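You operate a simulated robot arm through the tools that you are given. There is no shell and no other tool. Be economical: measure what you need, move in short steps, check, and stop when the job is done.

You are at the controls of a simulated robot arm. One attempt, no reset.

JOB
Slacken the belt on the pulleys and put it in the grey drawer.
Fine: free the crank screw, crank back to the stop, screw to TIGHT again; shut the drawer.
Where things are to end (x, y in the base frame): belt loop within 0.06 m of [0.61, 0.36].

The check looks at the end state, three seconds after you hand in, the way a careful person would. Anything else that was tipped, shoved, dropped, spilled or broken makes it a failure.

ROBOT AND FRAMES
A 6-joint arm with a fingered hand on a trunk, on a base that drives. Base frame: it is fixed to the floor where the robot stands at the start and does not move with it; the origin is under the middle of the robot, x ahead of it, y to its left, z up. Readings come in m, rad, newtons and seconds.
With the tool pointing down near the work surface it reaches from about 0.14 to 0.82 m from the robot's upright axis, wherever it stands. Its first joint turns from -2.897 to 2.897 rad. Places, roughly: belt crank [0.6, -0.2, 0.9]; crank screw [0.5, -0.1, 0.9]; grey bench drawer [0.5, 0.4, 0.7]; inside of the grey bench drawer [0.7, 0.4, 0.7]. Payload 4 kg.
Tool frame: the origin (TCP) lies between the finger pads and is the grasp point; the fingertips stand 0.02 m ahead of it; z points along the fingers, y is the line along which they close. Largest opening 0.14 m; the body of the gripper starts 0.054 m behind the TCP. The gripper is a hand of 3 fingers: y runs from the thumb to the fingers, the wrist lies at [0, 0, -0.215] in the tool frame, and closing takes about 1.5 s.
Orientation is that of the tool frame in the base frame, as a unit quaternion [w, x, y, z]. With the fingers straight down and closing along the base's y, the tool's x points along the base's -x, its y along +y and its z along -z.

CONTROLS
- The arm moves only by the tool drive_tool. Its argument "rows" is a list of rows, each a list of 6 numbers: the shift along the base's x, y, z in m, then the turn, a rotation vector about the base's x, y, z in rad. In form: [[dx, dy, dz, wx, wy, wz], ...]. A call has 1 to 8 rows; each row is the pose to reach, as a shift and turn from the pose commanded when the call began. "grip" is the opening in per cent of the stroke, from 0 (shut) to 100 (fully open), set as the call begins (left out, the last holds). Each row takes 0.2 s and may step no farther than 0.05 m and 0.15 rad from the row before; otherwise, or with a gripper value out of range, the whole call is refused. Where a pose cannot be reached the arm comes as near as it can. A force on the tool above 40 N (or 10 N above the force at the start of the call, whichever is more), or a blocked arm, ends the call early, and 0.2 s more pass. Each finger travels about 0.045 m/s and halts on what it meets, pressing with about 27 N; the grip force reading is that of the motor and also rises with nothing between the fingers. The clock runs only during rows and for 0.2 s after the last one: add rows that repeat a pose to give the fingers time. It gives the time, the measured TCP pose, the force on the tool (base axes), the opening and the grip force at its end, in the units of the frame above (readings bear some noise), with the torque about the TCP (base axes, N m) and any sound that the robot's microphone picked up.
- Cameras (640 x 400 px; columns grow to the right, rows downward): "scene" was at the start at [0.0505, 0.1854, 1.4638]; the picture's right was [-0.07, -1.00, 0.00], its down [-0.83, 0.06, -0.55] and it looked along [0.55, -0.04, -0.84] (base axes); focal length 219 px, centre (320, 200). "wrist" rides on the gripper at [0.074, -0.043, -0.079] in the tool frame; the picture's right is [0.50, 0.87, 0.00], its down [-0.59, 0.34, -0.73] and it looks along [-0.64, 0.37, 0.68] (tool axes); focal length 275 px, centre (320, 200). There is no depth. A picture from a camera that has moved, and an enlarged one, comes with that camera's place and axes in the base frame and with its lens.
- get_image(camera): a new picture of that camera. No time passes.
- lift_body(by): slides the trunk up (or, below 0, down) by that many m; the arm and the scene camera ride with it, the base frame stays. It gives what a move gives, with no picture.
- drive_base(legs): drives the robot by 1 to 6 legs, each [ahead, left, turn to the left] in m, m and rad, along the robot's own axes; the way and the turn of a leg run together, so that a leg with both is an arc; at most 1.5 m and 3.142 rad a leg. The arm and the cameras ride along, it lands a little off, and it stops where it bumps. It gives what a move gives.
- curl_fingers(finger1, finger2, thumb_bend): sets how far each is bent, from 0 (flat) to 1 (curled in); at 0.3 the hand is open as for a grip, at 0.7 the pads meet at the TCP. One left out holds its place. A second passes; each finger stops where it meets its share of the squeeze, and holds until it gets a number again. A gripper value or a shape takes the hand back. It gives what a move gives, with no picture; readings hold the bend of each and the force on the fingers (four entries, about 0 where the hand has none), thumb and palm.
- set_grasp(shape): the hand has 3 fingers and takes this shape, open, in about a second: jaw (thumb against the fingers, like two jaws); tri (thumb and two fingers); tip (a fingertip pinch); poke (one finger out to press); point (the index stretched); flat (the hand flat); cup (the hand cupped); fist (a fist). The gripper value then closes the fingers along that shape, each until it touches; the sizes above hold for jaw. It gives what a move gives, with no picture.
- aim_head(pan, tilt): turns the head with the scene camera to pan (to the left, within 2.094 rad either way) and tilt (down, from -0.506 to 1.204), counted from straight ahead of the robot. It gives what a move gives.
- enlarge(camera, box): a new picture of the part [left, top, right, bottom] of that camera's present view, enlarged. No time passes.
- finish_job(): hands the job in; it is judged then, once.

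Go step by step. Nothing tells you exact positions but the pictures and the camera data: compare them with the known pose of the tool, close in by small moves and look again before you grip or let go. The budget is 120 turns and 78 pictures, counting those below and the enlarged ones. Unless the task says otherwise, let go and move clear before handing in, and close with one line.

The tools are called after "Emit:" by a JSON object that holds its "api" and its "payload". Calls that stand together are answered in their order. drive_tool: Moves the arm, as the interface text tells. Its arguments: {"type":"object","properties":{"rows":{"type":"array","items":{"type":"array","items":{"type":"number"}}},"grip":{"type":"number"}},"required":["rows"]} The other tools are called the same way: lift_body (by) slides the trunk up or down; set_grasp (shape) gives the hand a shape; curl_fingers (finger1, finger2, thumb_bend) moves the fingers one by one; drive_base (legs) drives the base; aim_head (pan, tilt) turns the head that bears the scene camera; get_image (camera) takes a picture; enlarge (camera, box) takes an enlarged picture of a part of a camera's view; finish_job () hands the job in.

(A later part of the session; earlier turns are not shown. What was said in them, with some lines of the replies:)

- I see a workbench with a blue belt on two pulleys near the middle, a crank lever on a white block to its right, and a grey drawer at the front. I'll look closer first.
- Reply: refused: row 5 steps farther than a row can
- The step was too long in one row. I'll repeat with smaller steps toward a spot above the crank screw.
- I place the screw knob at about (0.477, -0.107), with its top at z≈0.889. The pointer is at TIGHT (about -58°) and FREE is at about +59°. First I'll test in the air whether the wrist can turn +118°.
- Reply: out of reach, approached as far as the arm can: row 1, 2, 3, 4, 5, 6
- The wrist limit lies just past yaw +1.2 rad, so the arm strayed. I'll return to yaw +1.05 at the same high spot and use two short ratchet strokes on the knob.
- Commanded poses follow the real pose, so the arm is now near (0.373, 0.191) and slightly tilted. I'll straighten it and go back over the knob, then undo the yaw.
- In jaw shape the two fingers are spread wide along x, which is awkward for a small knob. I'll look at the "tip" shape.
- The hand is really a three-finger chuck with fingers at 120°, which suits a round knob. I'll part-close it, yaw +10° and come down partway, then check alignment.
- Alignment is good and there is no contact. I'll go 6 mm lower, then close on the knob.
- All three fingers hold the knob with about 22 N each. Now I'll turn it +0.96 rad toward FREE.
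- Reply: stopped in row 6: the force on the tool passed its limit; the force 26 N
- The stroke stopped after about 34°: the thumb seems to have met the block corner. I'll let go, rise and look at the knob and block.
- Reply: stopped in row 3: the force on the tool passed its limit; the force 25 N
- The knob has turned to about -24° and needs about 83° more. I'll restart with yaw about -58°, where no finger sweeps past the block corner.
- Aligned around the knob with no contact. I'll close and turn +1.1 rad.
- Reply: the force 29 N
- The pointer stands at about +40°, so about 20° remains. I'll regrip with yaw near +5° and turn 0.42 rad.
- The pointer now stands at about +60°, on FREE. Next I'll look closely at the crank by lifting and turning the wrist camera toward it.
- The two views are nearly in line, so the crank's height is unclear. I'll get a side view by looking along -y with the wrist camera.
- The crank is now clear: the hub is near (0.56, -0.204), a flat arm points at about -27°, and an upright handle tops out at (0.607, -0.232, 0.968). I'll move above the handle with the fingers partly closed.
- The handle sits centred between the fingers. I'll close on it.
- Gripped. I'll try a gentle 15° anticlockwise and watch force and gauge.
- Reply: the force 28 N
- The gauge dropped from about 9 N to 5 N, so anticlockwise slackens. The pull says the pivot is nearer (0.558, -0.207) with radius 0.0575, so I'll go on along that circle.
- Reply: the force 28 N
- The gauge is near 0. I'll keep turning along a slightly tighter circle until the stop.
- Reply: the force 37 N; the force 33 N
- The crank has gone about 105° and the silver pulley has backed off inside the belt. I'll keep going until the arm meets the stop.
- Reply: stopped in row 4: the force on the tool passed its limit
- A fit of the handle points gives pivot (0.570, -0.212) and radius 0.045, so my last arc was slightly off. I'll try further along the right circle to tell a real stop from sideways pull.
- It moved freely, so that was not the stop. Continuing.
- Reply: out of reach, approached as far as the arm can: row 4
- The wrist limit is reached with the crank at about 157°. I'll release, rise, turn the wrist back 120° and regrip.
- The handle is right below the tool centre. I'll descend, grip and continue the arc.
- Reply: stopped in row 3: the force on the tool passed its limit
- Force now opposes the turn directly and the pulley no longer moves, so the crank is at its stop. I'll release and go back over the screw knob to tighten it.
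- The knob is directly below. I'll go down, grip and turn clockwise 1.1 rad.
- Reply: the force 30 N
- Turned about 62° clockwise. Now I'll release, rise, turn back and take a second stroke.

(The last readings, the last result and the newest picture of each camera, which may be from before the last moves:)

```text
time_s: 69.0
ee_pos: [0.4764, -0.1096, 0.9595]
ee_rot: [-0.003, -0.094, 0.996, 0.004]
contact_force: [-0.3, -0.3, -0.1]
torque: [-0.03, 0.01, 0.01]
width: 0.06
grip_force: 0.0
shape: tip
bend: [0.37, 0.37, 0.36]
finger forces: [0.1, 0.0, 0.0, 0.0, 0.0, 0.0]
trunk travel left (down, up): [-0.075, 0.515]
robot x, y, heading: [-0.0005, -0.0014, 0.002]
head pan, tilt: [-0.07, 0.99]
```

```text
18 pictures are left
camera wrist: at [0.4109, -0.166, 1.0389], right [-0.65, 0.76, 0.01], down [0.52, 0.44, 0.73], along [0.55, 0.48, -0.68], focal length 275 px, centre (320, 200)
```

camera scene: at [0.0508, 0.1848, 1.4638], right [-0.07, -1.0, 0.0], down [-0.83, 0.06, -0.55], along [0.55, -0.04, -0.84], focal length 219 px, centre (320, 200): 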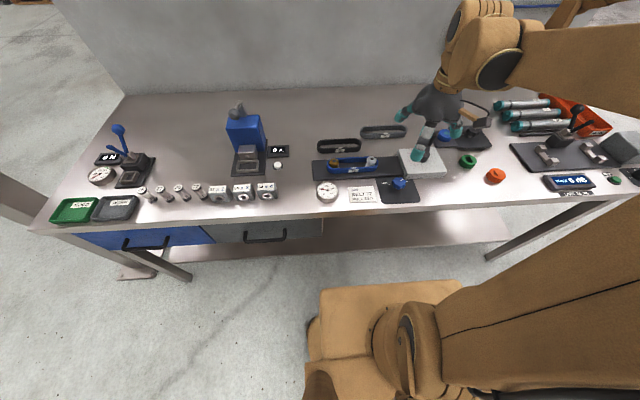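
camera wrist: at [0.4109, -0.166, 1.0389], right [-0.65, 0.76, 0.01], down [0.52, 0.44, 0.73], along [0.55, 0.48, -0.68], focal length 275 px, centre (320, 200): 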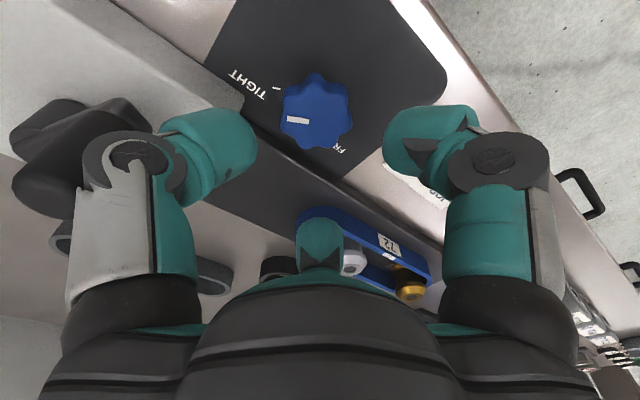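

The pointer is back at TIGHT, looking just as at the start, and the last torque showed it hit the stop. Next comes the drawer, so I'll look at the grey handle before moving.

Emit:
{"api": "enlarge", "payload": {"camera": "scene", "box": [200, 190, 340, 270]}}

```text
4.57 times, centred on (270, 230) of scene
camera zoom: at [0.0497, 0.1854, 1.4638], right [-0.07, -1.0, 0.0], down [-0.83, 0.06, -0.55], along [0.55, -0.04, -0.84], focal length 1000 px, centre (549, 63)
```

zoom: 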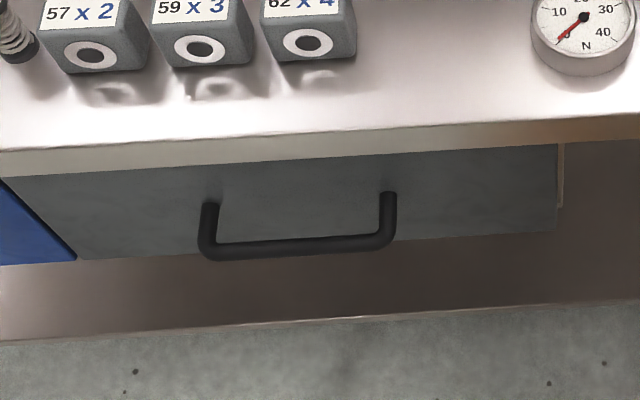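

The handle bar runs along y at about x 0.363, z 0.756, from y 0.28 to 0.42, with the bench edge at x 0.397 above it. I'll come in front of the bench high up, then tilt the hand 45° toward it.

Emit:
{"api": "drive_tool", "payload": {"rows": [[-0.018, 0.025, 0.03, 0, 0, -0.14], [-0.036, 0.055, 0.06, 0, 0, -0.28], [-0.054, 0.09, 0.09, 0, 0, -0.42], [-0.072, 0.125, 0.12, 0, 0, -0.56], [-0.09, 0.165, 0.14, 0, 0, -0.7], [-0.108, 0.205, 0.14, 0, 0, -0.84], [-0.126, 0.245, 0.14, 0, 0, -0.98], [-0.144, 0.285, 0.14, 0, 0, -1.12]]}}

Emit:
{"api": "drive_tool", "payload": {"rows": [[-0.008, 0.035, 0, 0, 0, -0.126], [-0.016, 0.07, 0, 0, 0, -0.252], [-0.024, 0.105, 0, 0, 0, -0.378], [-0.03, 0.14, 0, 0, 0, -0.504], [-0.03, 0.175, 0, 0, 0, -0.63]]}}

Emit:
{"api": "drive_tool", "payload": {"rows": [[0, 0, 0, 0, -0.13, 0], [0, 0, 0, 0, -0.26, 0], [0, 0, 0, 0, -0.39, 0], [0, 0, 0, 0, -0.52, 0], [0, 0, 0, 0, -0.65, 0], [0, 0, 0, 0, -0.785, 0]]}}

Emit:
{"api": "get_image", "payload": {"camera": "wrist"}}

```text
time_s: 70.8
ee_pos: [0.3305, 0.1772, 1.0997]
ee_rot: [0.0, 0.451, 0.892, 0.005]
contact_force: [-0.1, 0.8, 0.3]
torque: [0.01, 0.02, -0.03]
width: 0.0598
grip_force: 0.0
shape: tip
bend: [0.37, 0.37, 0.36]
finger forces: [0.0, 0.1, 0.0, 0.1, 0.0, 0.0]
trunk travel left (down, up): [-0.075, 0.515]
robot x, y, heading: [0.001, -0.0003, -0.003]
head pan, tilt: [-0.07, 0.99]
```

```text
time_s: 72.0
ee_pos: [0.3023, 0.3537, 1.0991]
ee_rot: [0.002, 0.706, 0.708, 0.005]
contact_force: [0.6, -0.7, 0.0]
torque: [-0.01, 0.0, 0.0]
width: 0.06
grip_force: 0.0
shape: tip
bend: [0.37, 0.37, 0.36]
finger forces: [0.0, 0.0, 0.0, 0.0, 0.1, 0.0]
trunk travel left (down, up): [-0.075, 0.515]
robot x, y, heading: [-0.0017, 0.0005, 0.003]
head pan, tilt: [-0.07, 0.99]
```

```text
time_s: 73.4
ee_pos: [0.3013, 0.3505, 1.0993]
ee_rot: [0.274, 0.649, 0.654, 0.275]
contact_force: [-0.3, 0.3, -0.2]
torque: [0.05, 0.01, -0.01]
width: 0.0601
grip_force: 0.0
shape: tip
bend: [0.37, 0.37, 0.36]
finger forces: [0.0, 0.1, 0.0, 0.0, 0.0, 0.0]
trunk travel left (down, up): [-0.075, 0.515]
robot x, y, heading: [-0.0032, -0.003, -0.003]
head pan, tilt: [-0.07, 0.99]
```

```text
16 pictures are left
camera wrist: at [0.2133, 0.4243, 1.1243], right [0.6, 0.5, 0.62], down [-0.28, -0.59, 0.76], along [0.75, -0.63, -0.21], focal length 275 px, centre (320, 200)
```

wrist: 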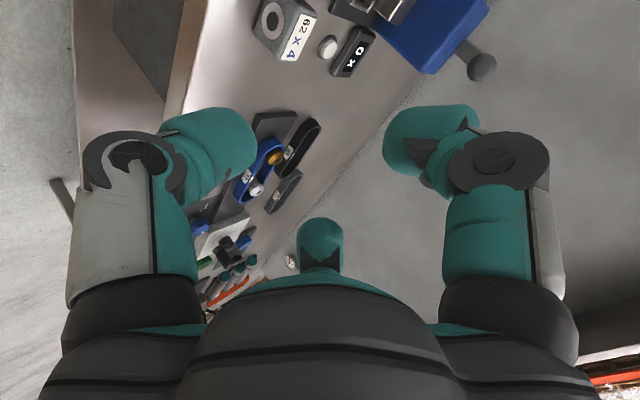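

Emit:
{"api": "drive_tool", "payload": {"rows": [[-0.006, 0, -0.04, 0, 0, 0], [-0.011, 0, -0.08, 0, 0, 0], [-0.011, 0, -0.12, 0, 0, 0], [-0.011, 0, -0.16, 0, 0, 0], [-0.011, 0, -0.2, 0, 0, 0], [-0.011, 0, -0.24, 0, 0, 0], [-0.011, 0, -0.28, 0, 0, 0]]}}

Emit:
{"api": "get_image", "payload": {"camera": "wrist"}}

Emit:
{"api": "enlarge", "payload": {"camera": "scene", "box": [200, 150, 340, 290]}}

```text
time_s: 74.3
ee_pos: [0.267, 0.273, 0.9772]
ee_rot: [0.272, 0.651, 0.653, 0.274]
contact_force: [-0.2, 0.5, 0.0]
torque: [0.04, -0.01, 0.02]
width: 0.06
grip_force: 0.2
shape: tip
bend: [0.37, 0.37, 0.36]
finger forces: [0.0, 0.1, 0.1, 0.0, 0.0, 0.0]
trunk travel left (down, up): [-0.075, 0.515]
robot x, y, heading: [-0.0036, -0.0003, -0.007]
head pan, tilt: [-0.07, 0.99]
stopped in row 4: the arm was blocked; the commanded pose is now the measured one
```

```text
15 pictures are left
camera wrist: at [0.1789, 0.346, 1.002], right [0.6, 0.5, 0.62], down [-0.28, -0.59, 0.76], along [0.75, -0.63, -0.21], focal length 275 px, centre (320, 200)
```

wrist: 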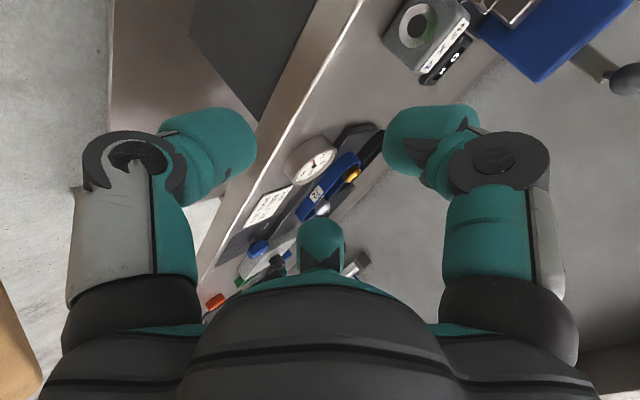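

```text
2.86 times, centred on (270, 220) of scene
camera zoom: at [0.0475, 0.1877, 1.4616], right [-0.03, -1.0, 0.0], down [-0.85, 0.03, -0.52], along [0.52, -0.02, -0.85], focal length 625 px, centre (463, 143)
```

zoom: 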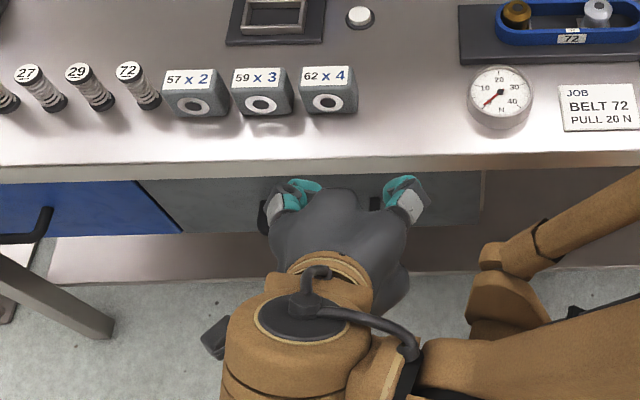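

The arm was blocked because the handle is too close to the robot's body. I'll raise the hand, back the robot off by 0.25 m and try from there.

Emit:
{"api": "drive_tool", "payload": {"rows": [[0.01, 0.02, 0.03, 0, 0, 0], [0.02, 0.045, 0.06, 0, 0, 0], [0.03, 0.075, 0.095, 0, 0, 0], [0.03, 0.075, 0.125, 0, 0, 0]]}}

Emit:
{"api": "drive_base", "payload": {"legs": [[-0.25, 0, 0]]}}

```text
time_s: 75.3
ee_pos: [0.2965, 0.3515, 1.1016]
ee_rot: [0.272, 0.65, 0.654, 0.274]
contact_force: [0.5, -1.0, 0.8]
torque: [0.02, -0.01, 0.0]
width: 0.06
grip_force: 0.0
shape: tip
bend: [0.37, 0.37, 0.36]
finger forces: [0.0, 0.0, 0.0, 0.1, 0.0, 0.0]
trunk travel left (down, up): [-0.075, 0.515]
robot x, y, heading: [0.0011, -0.0008, 0.002]
head pan, tilt: [-0.07, 0.99]
```

```text
time_s: 77.2
ee_pos: [0.0422, 0.3511, 1.0998]
ee_rot: [0.273, 0.65, 0.654, 0.274]
contact_force: [0.0, 0.4, -0.1]
torque: [-0.01, -0.01, -0.03]
width: 0.0601
grip_force: 0.1
shape: tip
bend: [0.37, 0.37, 0.36]
finger forces: [0.0, 0.0, 0.0, 0.0, 0.0, 0.1]
trunk travel left (down, up): [-0.075, 0.515]
robot x, y, heading: [-0.2529, 0.0019, -0.001]
head pan, tilt: [-0.07, 0.99]
```

Emit:
{"api": "drive_tool", "payload": {"rows": [[0.032, 0, -0.037, 0, 0, 0], [0.064, 0, -0.074, 0, 0, 0], [0.096, 0, -0.111, 0, 0, 0], [0.128, 0, -0.148, 0, 0, 0], [0.16, 0, -0.185, 0, 0, 0], [0.192, 0, -0.222, 0, 0, 0], [0.224, 0, -0.259, 0, 0, 0], [0.254, 0, -0.295, 0, 0, 0]]}}

Emit:
{"api": "get_image", "payload": {"camera": "wrist"}}

```text
time_s: 79.0
ee_pos: [0.2961, 0.3493, 0.8065]
ee_rot: [0.272, 0.65, 0.655, 0.274]
contact_force: [0.5, -0.6, 0.5]
torque: [-0.01, 0.01, -0.01]
width: 0.0602
grip_force: 0.1
shape: tip
bend: [0.37, 0.37, 0.36]
finger forces: [0.0, 0.0, 0.0, 0.0, 0.0, 0.1]
trunk travel left (down, up): [-0.075, 0.515]
robot x, y, heading: [-0.2551, -0.001, 0.004]
head pan, tilt: [-0.07, 0.99]
```

```text
13 pictures are left
camera wrist: at [0.2081, 0.4233, 0.8316], right [0.6, 0.5, 0.62], down [-0.28, -0.59, 0.76], along [0.75, -0.63, -0.21], focal length 275 px, centre (320, 200)
```

wrist: 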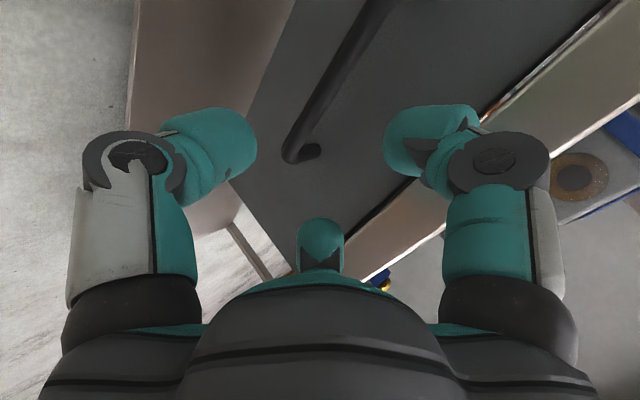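

The bar resolves to about x 0.370, z 0.741. I'll approach along the tool axis and grip.

Emit:
{"api": "drive_tool", "payload": {"rows": [[0.025, 0, -0.022, 0, 0, 0], [0.045, 0, -0.04, 0, 0, 0], [0.06, 0, -0.053, 0, 0, 0], [0.07, 0, -0.062, 0, 0, 0]]}}

Emit:
{"api": "drive_tool", "payload": {"rows": [[0, 0, 0, 0, 0, 0], [0, 0, 0, 0, 0, 0], [0, 0, 0, 0, 0, 0], [0, 0, 0, 0, 0, 0], [0, 0, 0, 0, 0, 0], [0, 0, 0, 0, 0, 0]], "grip": 3}}

Emit:
{"api": "get_image", "payload": {"camera": "wrist"}}

```text
time_s: 80.0
ee_pos: [0.3658, 0.3511, 0.7425]
ee_rot: [0.272, 0.65, 0.654, 0.274]
contact_force: [0.4, -0.2, -0.5]
torque: [-0.01, 0.05, -0.01]
width: 0.0603
grip_force: 0.0
shape: tip
bend: [0.37, 0.37, 0.36]
finger forces: [0.0, 0.0, 0.0, 0.1, 0.0, 0.1]
trunk travel left (down, up): [-0.075, 0.515]
robot x, y, heading: [-0.2527, -0.0009, -0.002]
head pan, tilt: [-0.07, 0.99]
```

```text
time_s: 81.4
ee_pos: [0.3661, 0.3509, 0.7418]
ee_rot: [0.273, 0.651, 0.654, 0.273]
contact_force: [-1.2, -4.0, -14.0]
torque: [-0.01, -0.04, 0.03]
width: 0.0155
grip_force: 27.0
shape: tip
bend: [0.84, 0.84, 0.57]
finger forces: [4.9, 4.7, 0.1, 0.0, 23.0, 0.1]
trunk travel left (down, up): [-0.075, 0.515]
robot x, y, heading: [-0.2557, -0.0018, -0.001]
head pan, tilt: [-0.07, 0.99]
```

```text
12 pictures are left
camera wrist: at [0.2782, 0.4248, 0.768], right [0.61, 0.5, 0.62], down [-0.28, -0.59, 0.76], along [0.74, -0.63, -0.21], focal length 275 px, centre (320, 200)
```

wrist: 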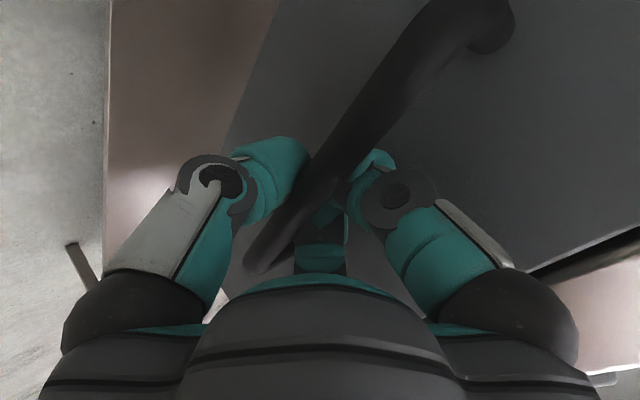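

The fingers are hooked around the bar. The arm can't fold that close, so I'll pull the drawer by driving the base back.

Emit:
{"api": "drive_base", "payload": {"legs": [[-0.14, 0, 0]]}}

Emit:
{"api": "enlarge", "payload": {"camera": "scene", "box": [160, 60, 400, 240]}}

```text
time_s: 82.7
ee_pos: [0.2245, 0.3516, 0.7426]
ee_rot: [0.272, 0.651, 0.654, 0.273]
contact_force: [-1.5, 2.3, -15.6]
torque: [0.04, -0.08, -0.01]
width: 0.0154
grip_force: 26.7
shape: tip
bend: [0.84, 0.84, 0.57]
finger forces: [4.2, 4.4, 0.0, 0.1, 23.9, 0.0]
trunk travel left (down, up): [-0.075, 0.515]
robot x, y, heading: [-0.3971, -0.0021, -0.003]
head pan, tilt: [-0.07, 0.99]
```

```text
2.22 times, centred on (280, 150) of scene
camera zoom: at [-0.3446, 0.1866, 1.4635], right [-0.07, -1.0, 0.0], down [-0.83, 0.06, -0.55], along [0.55, -0.04, -0.84], focal length 486 px, centre (409, 311)
```

zoom: 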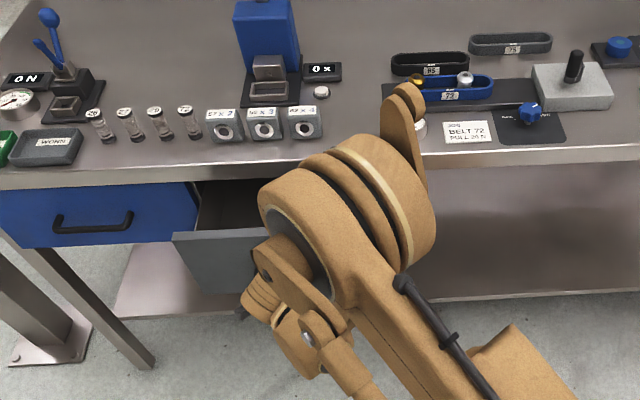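

The drawer is opening nicely. I'll pull another 0.13 m.

Emit:
{"api": "drive_base", "payload": {"legs": [[-0.13, 0, 0]]}}

```text
time_s: 84.0
ee_pos: [0.0956, 0.3507, 0.7423]
ee_rot: [0.273, 0.651, 0.654, 0.272]
contact_force: [-0.7, 7.5, -15.9]
torque: [0.03, -0.06, -0.02]
width: 0.0155
grip_force: 27.0
shape: tip
bend: [0.85, 0.84, 0.57]
finger forces: [3.9, 5.0, 0.0, 0.1, 23.8, 0.1]
trunk travel left (down, up): [-0.075, 0.515]
robot x, y, heading: [-0.5265, -0.0033, -0.002]
head pan, tilt: [-0.07, 0.99]
```

The drawer is open by about 0.27 m. I'll let go of the bar and back out along the tool axis, then rise.

Emit:
{"api": "drive_tool", "payload": {"rows": [[0, 0, 0, 0, 0, 0], [0, 0, 0, 0, 0, 0], [0, 0, 0, 0, 0, 0], [0, 0, 0, 0, 0, 0], [0, 0, 0, 0, 0, 0], [-0.015, 0, 0.015, 0, 0, 0], [-0.04, 0, 0.04, 0, 0, 0], [-0.06, 0, 0.07, 0, 0, 0]], "grip": 50}}

Emit:
{"api": "drive_tool", "payload": {"rows": [[0, 0, 0.045, 0, 0.1, 0], [0, 0, 0.09, 0, 0.2, 0], [0, 0, 0.135, 0, 0.3, 0], [0, 0, 0.18, 0, 0.4, 0], [0, 0, 0.225, 0, 0.5, 0], [0, 0, 0.27, 0, 0.6, 0], [0, 0, 0.31, 0, 0.7, 0], [0, 0, 0.34, 0, 0.785, 0]]}}

Emit:
{"api": "get_image", "payload": {"camera": "scene"}}

```text
time_s: 85.8
ee_pos: [0.0349, 0.3484, 0.8144]
ee_rot: [0.273, 0.652, 0.653, 0.272]
contact_force: [-0.6, 0.7, -0.2]
torque: [0.0, -0.01, 0.02]
width: 0.0696
grip_force: 0.1
shape: tip
bend: [0.34, 0.34, 0.33]
finger forces: [0.0, 0.1, 0.0, 0.0, 0.1, 0.0]
trunk travel left (down, up): [-0.075, 0.515]
robot x, y, heading: [-0.529, 0.0003, -0.006]
head pan, tilt: [-0.07, 0.99]
```

```text
time_s: 87.6
ee_pos: [0.037, 0.351, 1.154]
ee_rot: [0.002, 0.706, 0.708, 0.003]
contact_force: [-0.2, -0.8, 0.1]
torque: [0.03, 0.0, -0.01]
width: 0.0695
grip_force: 0.0
shape: tip
bend: [0.34, 0.34, 0.33]
finger forces: [0.0, 0.1, 0.0, 0.0, 0.0, 0.0]
trunk travel left (down, up): [-0.075, 0.515]
robot x, y, heading: [-0.5307, 0.0006, -0.001]
head pan, tilt: [-0.07, 0.99]
```

```text
10 pictures are left
camera scene: at [-0.4757, 0.1858, 1.4637], right [-0.07, -1.0, 0.0], down [-0.83, 0.06, -0.55], along [0.55, -0.04, -0.84], focal length 219 px, centre (320, 200)
```

scene: 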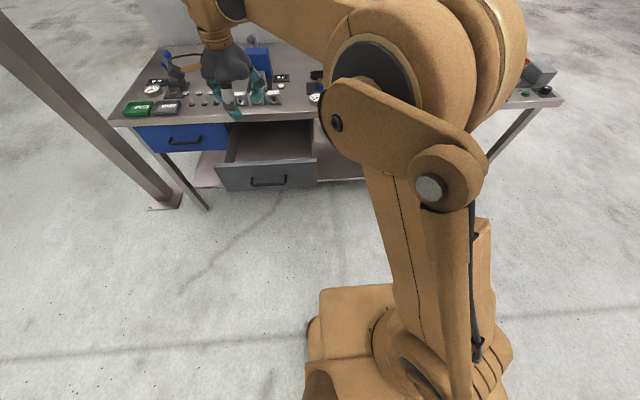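

The open drawer shows well, spanning about y 0.16 to 0.55. I'll drive forward 0.31 m so the belt is within reach, with the hand staying high.

Emit:
{"api": "drive_base", "payload": {"legs": [[0.31, 0, 0]]}}

```text
time_s: 89.7
ee_pos: [0.346, 0.3508, 1.1529]
ee_rot: [0.002, 0.706, 0.709, 0.003]
contact_force: [0.7, 0.2, 0.1]
torque: [-0.01, 0.06, 0.01]
width: 0.0699
grip_force: 0.1
shape: tip
bend: [0.34, 0.34, 0.33]
finger forces: [0.0, 0.1, 0.0, 0.0, 0.0, 0.0]
trunk travel left (down, up): [-0.075, 0.515]
robot x, y, heading: [-0.2164, -0.0028, -0.0]
head pan, tilt: [-0.07, 0.99]
```

Emit:
{"api": "drive_tool", "payload": {"rows": [[0, -0.044, 0, 0, 0, 0], [0, -0.088, 0, 0, 0, 0], [0, -0.132, 0, 0, 0, 0], [0, -0.176, 0, 0, 0, 0], [0, -0.22, 0, 0, 0, 0], [0, -0.264, 0, 0, 0, 0], [0, -0.308, 0, 0, 0, 0]], "grip": 100}}

Emit:
{"api": "drive_tool", "payload": {"rows": [[0.04, 0, -0.02, 0, 0, 0], [0.08, 0, -0.04, 0, 0, 0], [0.12, 0, -0.06, 0, 0, 0], [0.16, 0, -0.08, 0, 0, 0], [0.205, 0, -0.1, 0, 0, 0], [0.205, 0, -0.13, 0, 0, 0]]}}

Emit:
{"api": "get_image", "payload": {"camera": "wrist"}}

```text
time_s: 91.3
ee_pos: [0.3451, 0.0435, 1.1559]
ee_rot: [0.002, 0.705, 0.709, 0.003]
contact_force: [0.2, -0.2, -0.2]
torque: [0.0, 0.01, 0.0]
width: 0.1401
grip_force: 0.1
shape: tip
bend: [0.3, 0.3, 0.3]
finger forces: [0.0, 0.0, 0.0, 0.1, 0.1, 0.0]
trunk travel left (down, up): [-0.075, 0.515]
robot x, y, heading: [-0.2183, 0.0029, -0.0]
head pan, tilt: [-0.07, 0.99]
```

```text
time_s: 92.7
ee_pos: [0.5493, 0.0447, 1.0255]
ee_rot: [0.003, 0.706, 0.708, 0.004]
contact_force: [0.3, -0.5, -0.6]
torque: [0.01, 0.02, 0.01]
width: 0.1397
grip_force: 0.1
shape: tip
bend: [0.3, 0.3, 0.3]
finger forces: [0.0, 0.0, 0.1, 0.0, 0.0, 0.1]
trunk travel left (down, up): [-0.075, 0.515]
robot x, y, heading: [-0.2194, -0.001, 0.002]
head pan, tilt: [-0.07, 0.99]
```

```text
9 pictures are left
camera wrist: at [0.5051, 0.1187, 1.104], right [0.86, 0.5, 0.01], down [0.34, -0.59, 0.74], along [0.38, -0.63, -0.68], focal length 275 px, centre (320, 200)
```

wrist: 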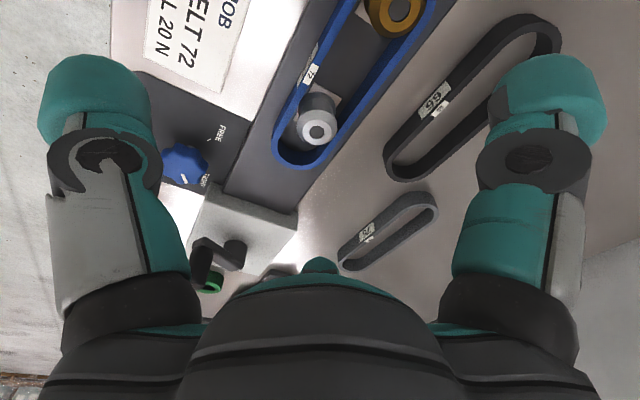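

Emit:
{"api": "drive_tool", "payload": {"rows": [[0.006, 0, -0.04, 0, 0, 0], [0.012, 0, -0.075, 0, 0, 0], [0.012, 0, -0.1, 0, 0, 0]]}}

Emit:
{"api": "get_image", "payload": {"camera": "wrist"}}

```text
time_s: 93.5
ee_pos: [0.5615, 0.0444, 0.923]
ee_rot: [0.003, 0.705, 0.709, 0.003]
contact_force: [0.0, -0.1, -0.7]
torque: [0.01, 0.01, 0.01]
width: 0.14
grip_force: 0.1
shape: tip
bend: [0.3, 0.3, 0.3]
finger forces: [0.1, 0.0, 0.1, 0.0, 0.1, 0.1]
trunk travel left (down, up): [-0.075, 0.515]
robot x, y, heading: [-0.2183, 0.001, -0.001]
head pan, tilt: [-0.07, 0.99]
```

```text
8 pictures are left
camera wrist: at [0.5173, 0.1185, 1.003], right [0.86, 0.5, 0.01], down [0.34, -0.59, 0.74], along [0.38, -0.63, -0.68], focal length 275 px, centre (320, 200)
```

wrist: 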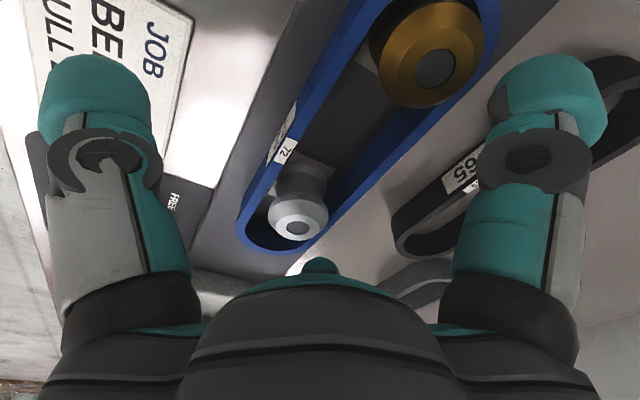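

The belt centre is at about (0.564, 0.044) and the hand is centred over it. I'll lower 24 mm and close.

Emit:
{"api": "drive_tool", "payload": {"rows": [[0.002, 0, -0.012, 0, 0, 0], [0.002, 0, -0.024, 0, 0, 0]]}}

Emit:
{"api": "drive_tool", "payload": {"rows": [[0, 0, 0, 0, 0, 0], [0, 0, 0, 0, 0, 0], [0, 0, 0, 0, 0, 0], [0, 0, 0, 0, 0, 0], [0, 0, 0, 0, 0, 0], [0, 0, 0, 0, 0, 0], [0, 0, 0, 0, 0, 0], [0, 0, 0, 0, 0, 0]], "grip": 12}}

Emit:
{"api": "get_image", "payload": {"camera": "wrist"}}

```text
time_s: 94.1
ee_pos: [0.5651, 0.0435, 0.8991]
ee_rot: [0.002, 0.705, 0.709, 0.004]
contact_force: [2.2, 0.1, 4.6]
torque: [-0.04, -0.14, 0.06]
width: 0.14
grip_force: 0.1
shape: tip
bend: [0.29, 0.29, 0.3]
finger forces: [1.8, 2.9, 0.0, 0.0, 0.1, 0.0]
trunk travel left (down, up): [-0.075, 0.515]
robot x, y, heading: [-0.2188, 0.0018, 0.002]
head pan, tilt: [-0.07, 0.99]
```

```text
time_s: 95.9
ee_pos: [0.5664, 0.0447, 0.8977]
ee_rot: [0.003, 0.705, 0.709, 0.003]
contact_force: [24.1, 5.6, 3.7]
torque: [0.08, -0.32, 0.25]
width: 0.0819
grip_force: 27.0
shape: tip
bend: [0.23, 0.25, 0.4]
finger forces: [25.6, 25.9, 0.1, 0.1, 24.1, 0.0]
trunk travel left (down, up): [-0.075, 0.515]
robot x, y, heading: [-0.2177, 0.0012, -0.001]
head pan, tilt: [-0.07, 0.99]
```

```text
7 pictures are left
camera wrist: at [0.5215, 0.1183, 0.9774], right [0.86, 0.5, 0.01], down [0.34, -0.59, 0.74], along [0.38, -0.63, -0.68], focal length 275 px, centre (320, 200)
```

wrist: 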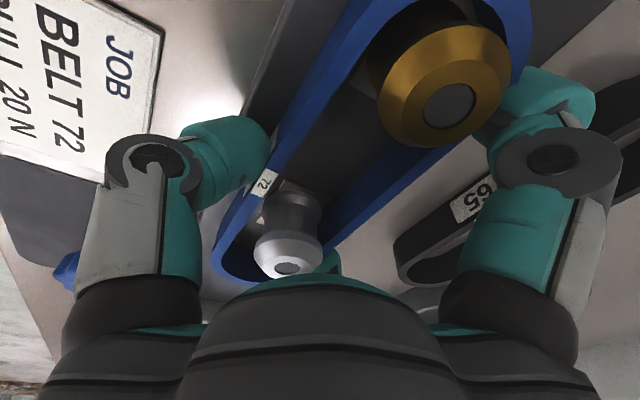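

All three fingers press the belt, but the tool is pushed +x because the far strand leans on the pulleys. I'll ease +x by 4 mm and +y by 12 mm to centre the slack, then lift.

Emit:
{"api": "drive_tool", "payload": {"rows": [[0.004, 0.004, 0.0, 0, 0, 0], [0.004, 0.008, 0.0, 0, 0, 0], [0.004, 0.012, 0.0, 0, 0, 0], [0.004, 0.012, 0.008, 0, 0, 0], [0.004, 0.012, 0.016, 0, 0, 0], [0.004, 0.012, 0.024, 0, 0, 0]]}}

Emit:
{"api": "get_image", "payload": {"camera": "wrist"}}

```text
time_s: 97.3
ee_pos: [0.5688, 0.0563, 0.9229]
ee_rot: [0.002, 0.705, 0.709, 0.004]
contact_force: [0.1, -0.3, -1.1]
torque: [0.02, -0.04, 0.0]
width: 0.0808
grip_force: 27.1
shape: tip
bend: [0.24, 0.27, 0.4]
finger forces: [19.7, 15.1, 0.1, 0.0, 30.5, 0.1]
trunk travel left (down, up): [-0.075, 0.515]
robot x, y, heading: [-0.2203, 0.0018, -0.003]
head pan, tilt: [-0.07, 0.99]
```

```text
6 pictures are left
camera wrist: at [0.5238, 0.129, 1.0027], right [0.86, 0.5, 0.01], down [0.34, -0.59, 0.74], along [0.38, -0.63, -0.68], focal length 275 px, centre (320, 200)
```

wrist: 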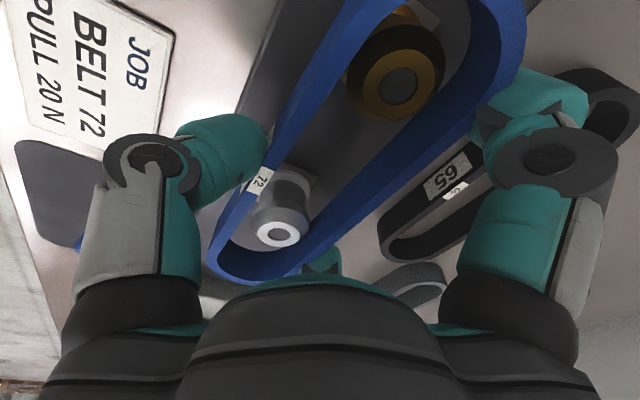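

The belt is off the pulleys and held with almost no outside force. I'll lift it clear and pull it back over the bench front.

Emit:
{"api": "drive_tool", "payload": {"rows": [[0, 0, 0.04, 0, 0, 0], [0, 0, 0.08, 0, 0, 0], [0, 0, 0.12, 0, 0, 0], [-0.03, 0, 0.15, 0, 0, 0], [-0.07, 0, 0.15, 0, 0, 0], [-0.11, 0, 0.15, 0, 0, 0], [-0.15, 0, 0.15, 0, 0, 0], [-0.19, 0, 0.15, 0, 0, 0]]}}

Emit:
{"api": "drive_tool", "payload": {"rows": [[-0.03, 0.03, 0, 0, 0, 0], [-0.055, 0.07, 0, 0, 0, 0], [-0.069, 0.11, 0, 0, 0, 0], [-0.069, 0.155, 0, 0, 0, 0], [-0.069, 0.2, 0, 0, 0, 0], [-0.069, 0.245, 0, 0, 0, 0], [-0.069, 0.28, 0, 0, 0, 0], [-0.069, 0.304, 0, 0, 0, 0]]}}

Emit:
{"api": "get_image", "payload": {"camera": "wrist"}}

```text
time_s: 99.1
ee_pos: [0.3769, 0.0552, 1.074]
ee_rot: [0.003, 0.705, 0.709, 0.003]
contact_force: [-0.4, -0.2, -0.9]
torque: [-0.02, 0.0, 0.0]
width: 0.0805
grip_force: 27.3
shape: tip
bend: [0.24, 0.28, 0.4]
finger forces: [19.8, 15.1, 0.1, 0.0, 30.6, 0.1]
trunk travel left (down, up): [-0.075, 0.515]
robot x, y, heading: [-0.2213, -0.0044, 0.002]
head pan, tilt: [-0.07, 0.99]
```

```text
time_s: 100.9
ee_pos: [0.3082, 0.3622, 1.0736]
ee_rot: [0.003, 0.706, 0.708, 0.004]
contact_force: [-0.1, 0.2, -0.5]
torque: [-0.01, 0.01, 0.0]
width: 0.0803
grip_force: 26.6
shape: tip
bend: [0.24, 0.28, 0.4]
finger forces: [20.0, 15.2, 0.0, 0.0, 31.1, 0.1]
trunk travel left (down, up): [-0.075, 0.515]
robot x, y, heading: [-0.2203, -0.001, -0.002]
head pan, tilt: [-0.07, 0.99]
```

```text
5 pictures are left
camera wrist: at [0.2637, 0.4363, 1.1533], right [0.86, 0.5, 0.01], down [0.34, -0.59, 0.74], along [0.38, -0.63, -0.68], focal length 275 px, centre (320, 200)
```

wrist: 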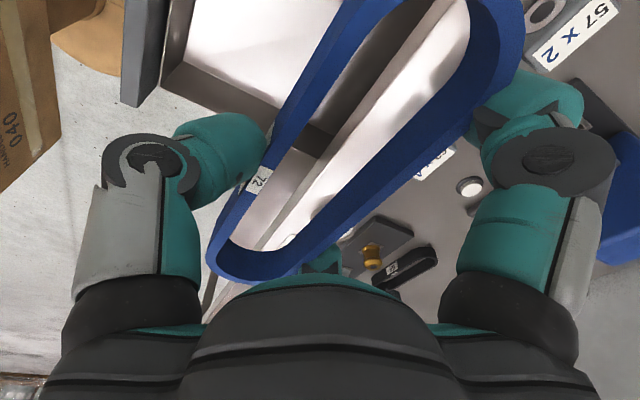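

The belt hangs above the open drawer with its strands clear of the bench edge (x≈0.39). I'll lower it in.

Emit:
{"api": "drive_tool", "payload": {"rows": [[-0.002, 0, -0.045, 0, 0, 0], [-0.003, 0, -0.09, 0, 0, 0], [-0.003, 0, -0.135, 0, 0, 0], [-0.003, 0, -0.175, 0, 0, 0], [-0.003, 0, -0.215, 0, 0, 0], [-0.003, 0, -0.25, 0, 0, 0], [-0.003, 0, -0.28, 0, 0, 0]]}}

Emit:
{"api": "drive_tool", "payload": {"rows": [[0, 0, -0.025, 0, 0, 0], [0, 0, -0.05, 0, 0, 0], [0, 0, -0.07, 0, 0, 0], [0, 0, -0.085, 0, 0, 0], [0, 0, -0.1, 0, 0, 0], [0, 0, -0.115, 0, 0, 0]]}}

```text
time_s: 102.5
ee_pos: [0.3082, 0.36, 0.7926]
ee_rot: [0.003, 0.705, 0.709, 0.004]
contact_force: [-1.3, -1.0, -1.1]
torque: [0.02, 0.02, 0.02]
width: 0.0797
grip_force: 26.9
shape: tip
bend: [0.25, 0.28, 0.39]
finger forces: [20.3, 15.3, 0.0, 0.0, 31.2, 0.0]
trunk travel left (down, up): [-0.075, 0.515]
robot x, y, heading: [-0.2178, 0.0001, -0.003]
head pan, tilt: [-0.07, 0.99]
```

```text
time_s: 103.7
ee_pos: [0.307, 0.3593, 0.6974]
ee_rot: [0.002, 0.705, 0.709, 0.005]
contact_force: [-0.5, 0.8, 34.0]
torque: [0.11, 0.17, 0.03]
width: 0.0801
grip_force: 27.4
shape: tip
bend: [0.24, 0.28, 0.39]
finger forces: [21.8, 18.4, 0.0, 0.0, 36.8, 0.1]
trunk travel left (down, up): [-0.075, 0.515]
robot x, y, heading: [-0.2198, -0.0025, -0.0]
head pan, tilt: [-0.07, 0.99]
stopped in row 6: the force on the tool passed its limit (the readings are from after the stop); the commanded pose is now the measured one
```

The fingertips or belt reached the drawer floor at z≈0.697. I'll ease up 6 mm, open the hand and rise straight up.

Emit:
{"api": "drive_tool", "payload": {"rows": [[0, 0, 0.006, 0, 0, 0], [0, 0, 0.006, 0, 0, 0], [0, 0, 0.006, 0, 0, 0], [0, 0, 0.006, 0, 0, 0], [0, 0, 0.006, 0, 0, 0], [0, 0, 0.006, 0, 0, 0], [0, 0, 0.006, 0, 0, 0]], "grip": 95}}

Emit:
{"api": "drive_tool", "payload": {"rows": [[0, 0, 0.03, 0, 0, 0], [0, 0, 0.07, 0, 0, 0], [0, 0, 0.115, 0, 0, 0], [0, 0, 0.16, 0, 0, 0], [0, 0, 0.205, 0, 0, 0], [0, 0, 0.25, 0, 0, 0], [-0.02, 0, 0.29, 0, 0, 0], [-0.05, 0, 0.32, 0, 0, 0]]}}

Emit:
{"api": "get_image", "payload": {"camera": "wrist"}}

```text
time_s: 105.3
ee_pos: [0.3081, 0.3596, 0.6995]
ee_rot: [0.001, 0.705, 0.709, 0.004]
contact_force: [0.4, 0.0, -0.1]
torque: [-0.01, -0.01, -0.01]
width: 0.1328
grip_force: 0.1
shape: tip
bend: [0.25, 0.25, 0.25]
finger forces: [0.0, 0.0, 0.0, 0.0, 0.1, 0.0]
trunk travel left (down, up): [-0.075, 0.515]
robot x, y, heading: [-0.2182, 0.0008, 0.008]
head pan, tilt: [-0.07, 0.99]
```

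```text
time_s: 107.1
ee_pos: [0.2589, 0.3605, 1.0214]
ee_rot: [0.002, 0.706, 0.709, 0.005]
contact_force: [0.1, -0.4, 0.4]
torque: [-0.02, 0.02, 0.03]
width: 0.1328
grip_force: 0.1
shape: tip
bend: [0.25, 0.25, 0.25]
finger forces: [0.0, 0.0, 0.0, 0.1, 0.1, 0.1]
trunk travel left (down, up): [-0.075, 0.515]
robot x, y, heading: [-0.2152, -0.0032, -0.001]
head pan, tilt: [-0.07, 0.99]
```

```text
4 pictures are left
camera wrist: at [0.2141, 0.4337, 1.1004], right [0.86, 0.5, 0.01], down [0.34, -0.59, 0.74], along [0.38, -0.63, -0.68], focal length 275 px, centre (320, 200)
```

wrist: 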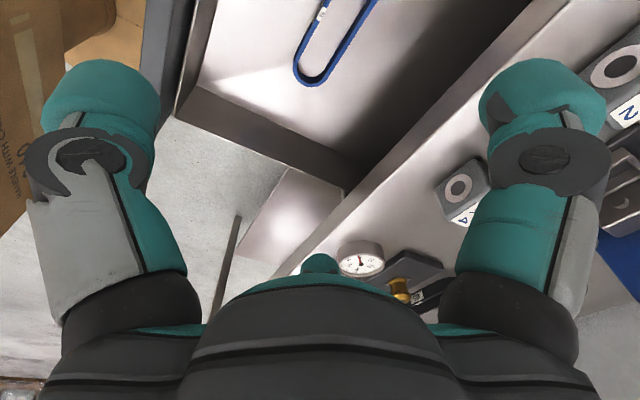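

The belt lies flat in the drawer, centred near (0.305, 0.365), which becomes about (0.575, 0.365) once shut. Now I'll back up and tilt the hand to take the handle again.

Emit:
{"api": "drive_base", "payload": {"legs": [[-0.31, 0, 0]]}}

Emit:
{"api": "drive_tool", "payload": {"rows": [[0, 0, 0, 0, -0.13, 0], [0, 0, 0, 0, -0.26, 0], [0, 0, 0, 0, -0.39, 0], [0, 0, 0, 0, -0.52, 0], [0, 0, 0, 0, -0.65, 0], [0, 0, 0, 0, -0.785, 0]], "grip": 45}}

```text
time_s: 109.2
ee_pos: [-0.0486, 0.3601, 1.0207]
ee_rot: [0.001, 0.706, 0.709, 0.004]
contact_force: [0.4, -0.7, -0.3]
torque: [0.01, 0.01, -0.01]
width: 0.1329
grip_force: 0.0
shape: tip
bend: [0.25, 0.25, 0.25]
finger forces: [0.0, 0.0, 0.0, 0.0, 0.0, 0.1]
trunk travel left (down, up): [-0.075, 0.515]
robot x, y, heading: [-0.5269, 0.0007, 0.002]
head pan, tilt: [-0.07, 0.99]
```

```text
time_s: 110.6
ee_pos: [-0.0498, 0.3605, 1.0204]
ee_rot: [0.274, 0.649, 0.654, 0.274]
contact_force: [-0.4, 0.5, 0.3]
torque: [0.01, 0.0, 0.01]
width: 0.0632
grip_force: 0.0
shape: tip
bend: [0.36, 0.36, 0.35]
finger forces: [0.0, 0.0, 0.1, 0.0, 0.0, 0.0]
trunk travel left (down, up): [-0.075, 0.515]
robot x, y, heading: [-0.5307, -0.0013, -0.002]
head pan, tilt: [-0.07, 0.99]
```

Emit:
{"api": "drive_tool", "payload": {"rows": [[0.01, -0.004, -0.042, 0, 0, 0], [0.025, -0.008, -0.084, 0, 0, 0], [0.04, -0.01, -0.126, 0, 0, 0], [0.06, -0.01, -0.168, 0, 0, 0], [0.083, -0.01, -0.206, 0, 0, 0]]}}

Emit:
{"api": "get_image", "payload": {"camera": "wrist"}}

```text
time_s: 111.8
ee_pos: [0.0332, 0.3509, 0.8141]
ee_rot: [0.273, 0.65, 0.654, 0.274]
contact_force: [-0.5, 0.1, -0.6]
torque: [-0.01, 0.0, -0.01]
width: 0.0632
grip_force: 0.0
shape: tip
bend: [0.36, 0.36, 0.35]
finger forces: [0.1, 0.0, 0.0, 0.0, 0.0, 0.1]
trunk travel left (down, up): [-0.075, 0.515]
robot x, y, heading: [-0.5278, -0.0012, 0.003]
head pan, tilt: [-0.07, 0.99]
```

```text
3 pictures are left
camera wrist: at [-0.0544, 0.4246, 0.8388], right [0.6, 0.5, 0.62], down [-0.28, -0.59, 0.76], along [0.74, -0.63, -0.21], focal length 275 px, centre (320, 200)
```

wrist: 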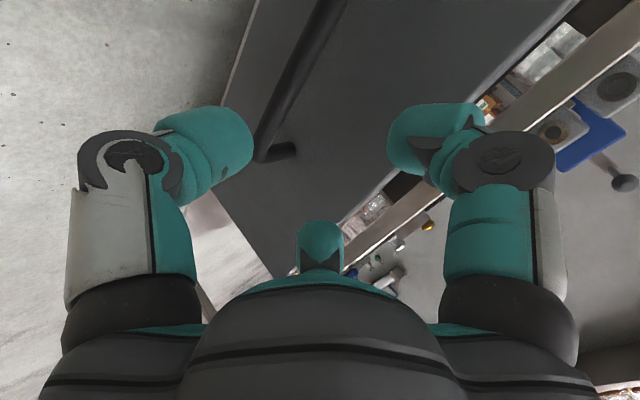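

Emit:
{"api": "drive_tool", "payload": {"rows": [[0.005, 0, -0.02, 0, 0, 0], [0.022, 0, -0.038, 0, 0, 0], [0.04, 0, -0.057, 0, 0, 0], [0.055, 0, -0.073, 0, 0, 0]]}}

Emit:
{"api": "drive_tool", "payload": {"rows": [[0, 0, 0, 0, 0, 0], [0, 0, 0, 0, 0, 0], [0, 0, 0, 0, 0, 0], [0, 0, 0, 0, 0, 0], [0, 0, 0, 0, 0, 0], [0, 0, 0, 0, 0, 0]], "grip": 3}}

```text
time_s: 112.8
ee_pos: [0.0894, 0.35, 0.7402]
ee_rot: [0.273, 0.65, 0.655, 0.273]
contact_force: [0.3, -0.5, 0.1]
torque: [0.03, 0.0, -0.03]
width: 0.0628
grip_force: 0.2
shape: tip
bend: [0.36, 0.36, 0.35]
finger forces: [0.0, 0.0, 0.1, 0.0, 0.0, 0.0]
trunk travel left (down, up): [-0.075, 0.515]
robot x, y, heading: [-0.5255, 0.0024, 0.002]
head pan, tilt: [-0.07, 0.99]
```

```text
time_s: 114.2
ee_pos: [0.0877, 0.3499, 0.7408]
ee_rot: [0.274, 0.649, 0.655, 0.274]
contact_force: [-1.7, -3.3, -19.4]
torque: [-0.02, -0.16, 0.04]
width: 0.0152
grip_force: 26.9
shape: tip
bend: [0.87, 0.87, 0.59]
finger forces: [3.4, 3.3, 0.0, 0.1, 26.6, 0.0]
trunk travel left (down, up): [-0.075, 0.515]
robot x, y, heading: [-0.5292, -0.0009, -0.003]
head pan, tilt: [-0.07, 0.99]
```

The bar is gripped again as before. I'll push the drawer in by driving forward 0.255 m, then finish with the arm.

Emit:
{"api": "drive_base", "payload": {"legs": [[0.13, 0, 0], [0.125, 0, 0]]}}

Emit:
{"api": "drive_tool", "payload": {"rows": [[0.005, 0, 0, 0, 0, 0], [0.01, 0, 0, 0, 0, 0], [0.015, 0, 0, 0, 0, 0], [0.02, 0, 0, 0, 0, 0], [0.025, 0, 0, 0, 0, 0], [0.03, 0, 0, 0, 0, 0], [0.035, 0, 0, 0, 0, 0], [0.04, 0, 0, 0, 0, 0]]}}

```text
time_s: 116.3
ee_pos: [0.3454, 0.3512, 0.7397]
ee_rot: [0.272, 0.649, 0.655, 0.274]
contact_force: [2.1, -13.1, -16.0]
torque: [-0.04, -0.15, 0.13]
width: 0.0151
grip_force: 27.6
shape: tip
bend: [0.88, 0.88, 0.59]
finger forces: [3.8, 2.9, 0.0, 0.0, 23.0, 0.1]
trunk travel left (down, up): [-0.075, 0.515]
robot x, y, heading: [-0.2706, -0.0016, 0.002]
head pan, tilt: [-0.07, 0.99]
```

```text
time_s: 118.2
ee_pos: [0.3797, 0.3519, 0.7402]
ee_rot: [0.271, 0.65, 0.656, 0.271]
contact_force: [-17.3, -8.1, -21.5]
torque: [-0.04, -0.18, 0.08]
width: 0.0154
grip_force: 26.5
shape: tip
bend: [0.88, 0.88, 0.58]
finger forces: [0.0, 0.0, 0.0, 0.0, 27.4, 0.1]
trunk travel left (down, up): [-0.075, 0.515]
robot x, y, heading: [-0.2726, -0.0011, 0.004]
head pan, tilt: [-0.07, 0.99]
stopped in row 8: the force on the tool passed its limit (the readings are from after the stop); the commanded pose is now the measured one
```

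The arm met firm resistance at x≈0.38, so the drawer is shut. I'll open the hand and back out along the tool axis.

Emit:
{"api": "drive_tool", "payload": {"rows": [[-0.006, 0, 0, 0, 0, 0], [-0.008, 0, 0, 0, 0, 0], [-0.008, 0, 0, 0, 0, 0], [-0.008, 0, 0, 0, 0, 0], [-0.008, 0, 0, 0, 0, 0], [-0.018, 0, 0.01, 0, 0, 0], [-0.043, 0, 0.035, 0, 0, 0], [-0.07, 0, 0.065, 0, 0, 0]], "grip": 45}}

Emit:
{"api": "drive_tool", "payload": {"rows": [[-0.03, 0, 0.035, 0, 0, 0], [-0.06, 0, 0.07, 0, 0, 0], [-0.08, 0, 0.11, 0, 0, 0], [-0.08, 0, 0.155, 0, 0, 0], [-0.08, 0, 0.2, 0, 0, 0], [-0.08, 0, 0.245, 0, 0, 0]]}}

Emit:
{"api": "drive_base", "payload": {"legs": [[-0.2, 0, 0]]}}

Emit:
{"api": "get_image", "payload": {"camera": "scene"}}

```text
time_s: 120.0
ee_pos: [0.311, 0.3523, 0.8074]
ee_rot: [0.273, 0.649, 0.656, 0.273]
contact_force: [-1.1, 0.1, -0.4]
torque: [-0.03, 0.01, -0.02]
width: 0.0628
grip_force: 0.0
shape: tip
bend: [0.36, 0.36, 0.35]
finger forces: [0.0, 0.1, 0.1, 0.0, 0.0, 0.1]
trunk travel left (down, up): [-0.075, 0.515]
robot x, y, heading: [-0.2708, -0.0005, 0.004]
head pan, tilt: [-0.07, 0.99]
```

```text
time_s: 121.4
ee_pos: [0.2309, 0.3499, 1.0529]
ee_rot: [0.272, 0.649, 0.656, 0.273]
contact_force: [-0.4, -0.5, 0.7]
torque: [-0.02, 0.02, 0.02]
width: 0.0626
grip_force: 0.1
shape: tip
bend: [0.36, 0.36, 0.35]
finger forces: [0.0, 0.0, 0.0, 0.0, 0.1, 0.0]
trunk travel left (down, up): [-0.075, 0.515]
robot x, y, heading: [-0.2652, -0.0015, 0.007]
head pan, tilt: [-0.07, 0.99]
```

```text
time_s: 123.0
ee_pos: [0.0271, 0.3494, 1.0525]
ee_rot: [0.272, 0.65, 0.656, 0.271]
contact_force: [-0.6, 1.1, -0.1]
torque: [0.0, -0.02, 0.01]
width: 0.0624
grip_force: 0.1
shape: tip
bend: [0.36, 0.36, 0.35]
finger forces: [0.0, 0.0, 0.0, 0.0, 0.0, 0.0]
trunk travel left (down, up): [-0.075, 0.515]
robot x, y, heading: [-0.4755, -0.0005, 0.008]
head pan, tilt: [-0.07, 0.99]
```

```text
2 pictures are left
camera scene: at [-0.4245, 0.1851, 1.4638], right [-0.07, -1.0, 0.0], down [-0.83, 0.06, -0.55], along [0.55, -0.04, -0.84], focal length 219 px, centre (320, 200)
```

scene: 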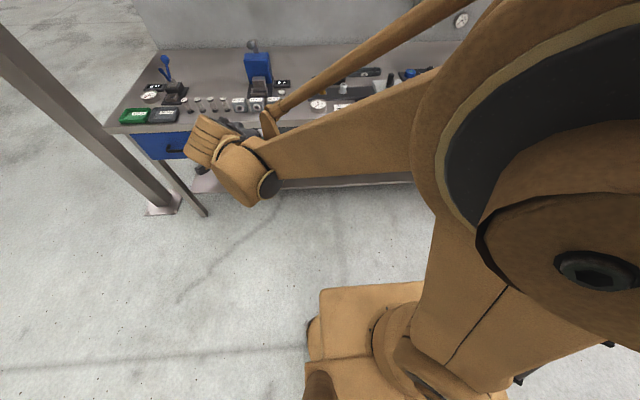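

The arm hides the drawer. I'll swing it to the right and take a close look.

Emit:
{"api": "drive_tool", "payload": {"rows": [[0, -0.045, 0.01, 0, 0, 0], [0, -0.09, 0.02, 0, 0, 0], [0, -0.135, 0.03, 0, 0, 0], [0, -0.18, 0.04, 0, 0, 0], [0, -0.225, 0.05, 0, 0, 0], [0, -0.27, 0.05, 0, 0, 0], [0, -0.315, 0.05, 0, 0, 0], [0, -0.36, 0.05, 0, 0, 0]]}}

Emit:
{"api": "drive_tool", "payload": {"rows": [[0, -0.045, 0, 0, 0, 0], [0, -0.09, 0, 0, 0, 0], [0, -0.135, 0, 0, 0, 0], [0, -0.18, 0, 0, 0, 0], [0, -0.225, 0, 0, 0, 0], [0, -0.27, 0, 0, 0, 0]]}}

Emit:
{"api": "enlarge", "payload": {"camera": "scene", "box": [130, 50, 450, 210]}}

```text
time_s: 124.8
ee_pos: [0.0287, -0.0107, 1.1021]
ee_rot: [0.274, 0.649, 0.655, 0.272]
contact_force: [-0.2, -0.3, 1.0]
torque: [-0.01, 0.05, -0.02]
width: 0.0627
grip_force: 0.0
shape: tip
bend: [0.36, 0.36, 0.35]
finger forces: [0.0, 0.0, 0.0, 0.0, 0.0, 0.0]
trunk travel left (down, up): [-0.075, 0.515]
robot x, y, heading: [-0.4741, 0.0011, 0.001]
head pan, tilt: [-0.07, 0.99]
```

```text
time_s: 126.2
ee_pos: [0.0268, -0.2814, 1.1015]
ee_rot: [0.272, 0.65, 0.655, 0.273]
contact_force: [0.2, -0.4, -0.6]
torque: [-0.03, 0.0, 0.01]
width: 0.0626
grip_force: 0.1
shape: tip
bend: [0.36, 0.36, 0.35]
finger forces: [0.0, 0.1, 0.0, 0.1, 0.0, 0.0]
trunk travel left (down, up): [-0.075, 0.515]
robot x, y, heading: [-0.476, -0.003, 0.0]
head pan, tilt: [-0.07, 0.99]
```

```text
2.00 times, centred on (290, 130) of scene
camera zoom: at [-0.4236, 0.1841, 1.4639], right [-0.07, -1.0, 0.0], down [-0.83, 0.06, -0.55], along [0.55, -0.04, -0.84], focal length 438 px, centre (380, 340)
```

zoom: 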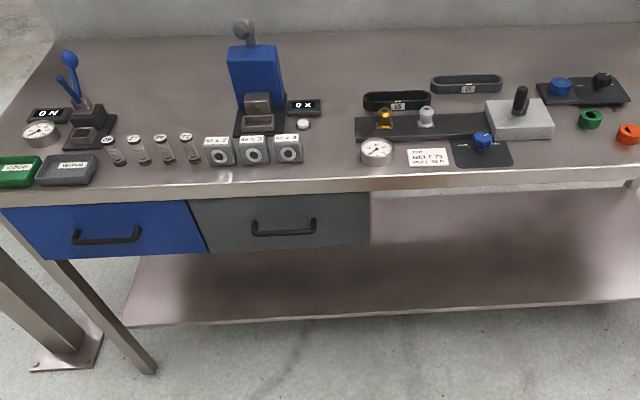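

The grey drawer is flush with the blue one, the pulleys are empty and nothing else has moved. One last check of the knob and crank.

Emit:
{"api": "enlarge", "payload": {"camera": "scene", "box": [340, 85, 420, 140]}}

```text
7.27 times, centred on (380, 112) of scene
camera zoom: at [-0.4236, 0.1841, 1.4639], right [-0.07, -1.0, 0.0], down [-0.83, 0.06, -0.55], along [0.55, -0.04, -0.84], focal length 1592 px, centre (-116, 836)
```

zoom: 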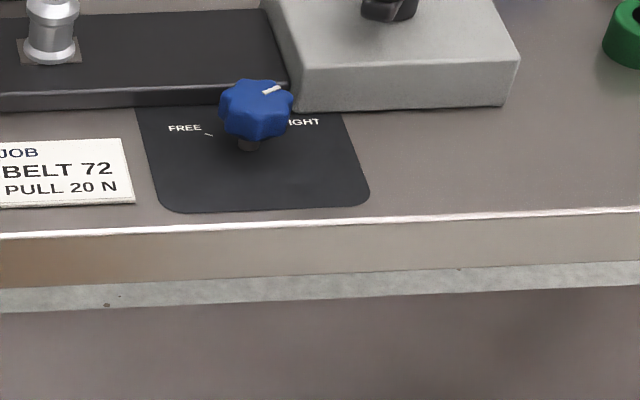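

The knob points to TIGHT, the crank is back at its stop, and the belt is in the shut drawer, so I'm handing in.

Emit:
{"api": "finish_job", "payload": {}}

```text
The job is handed in.
```

I slackened the belt and put it in the grey drawer, which is shut. The crank is back at its stop and the screw is at TIGHT again. I estimate the belt lies about 0.035 m from the target, inside the 0.06 m limit, but I couldn't see it once the drawer was shut.
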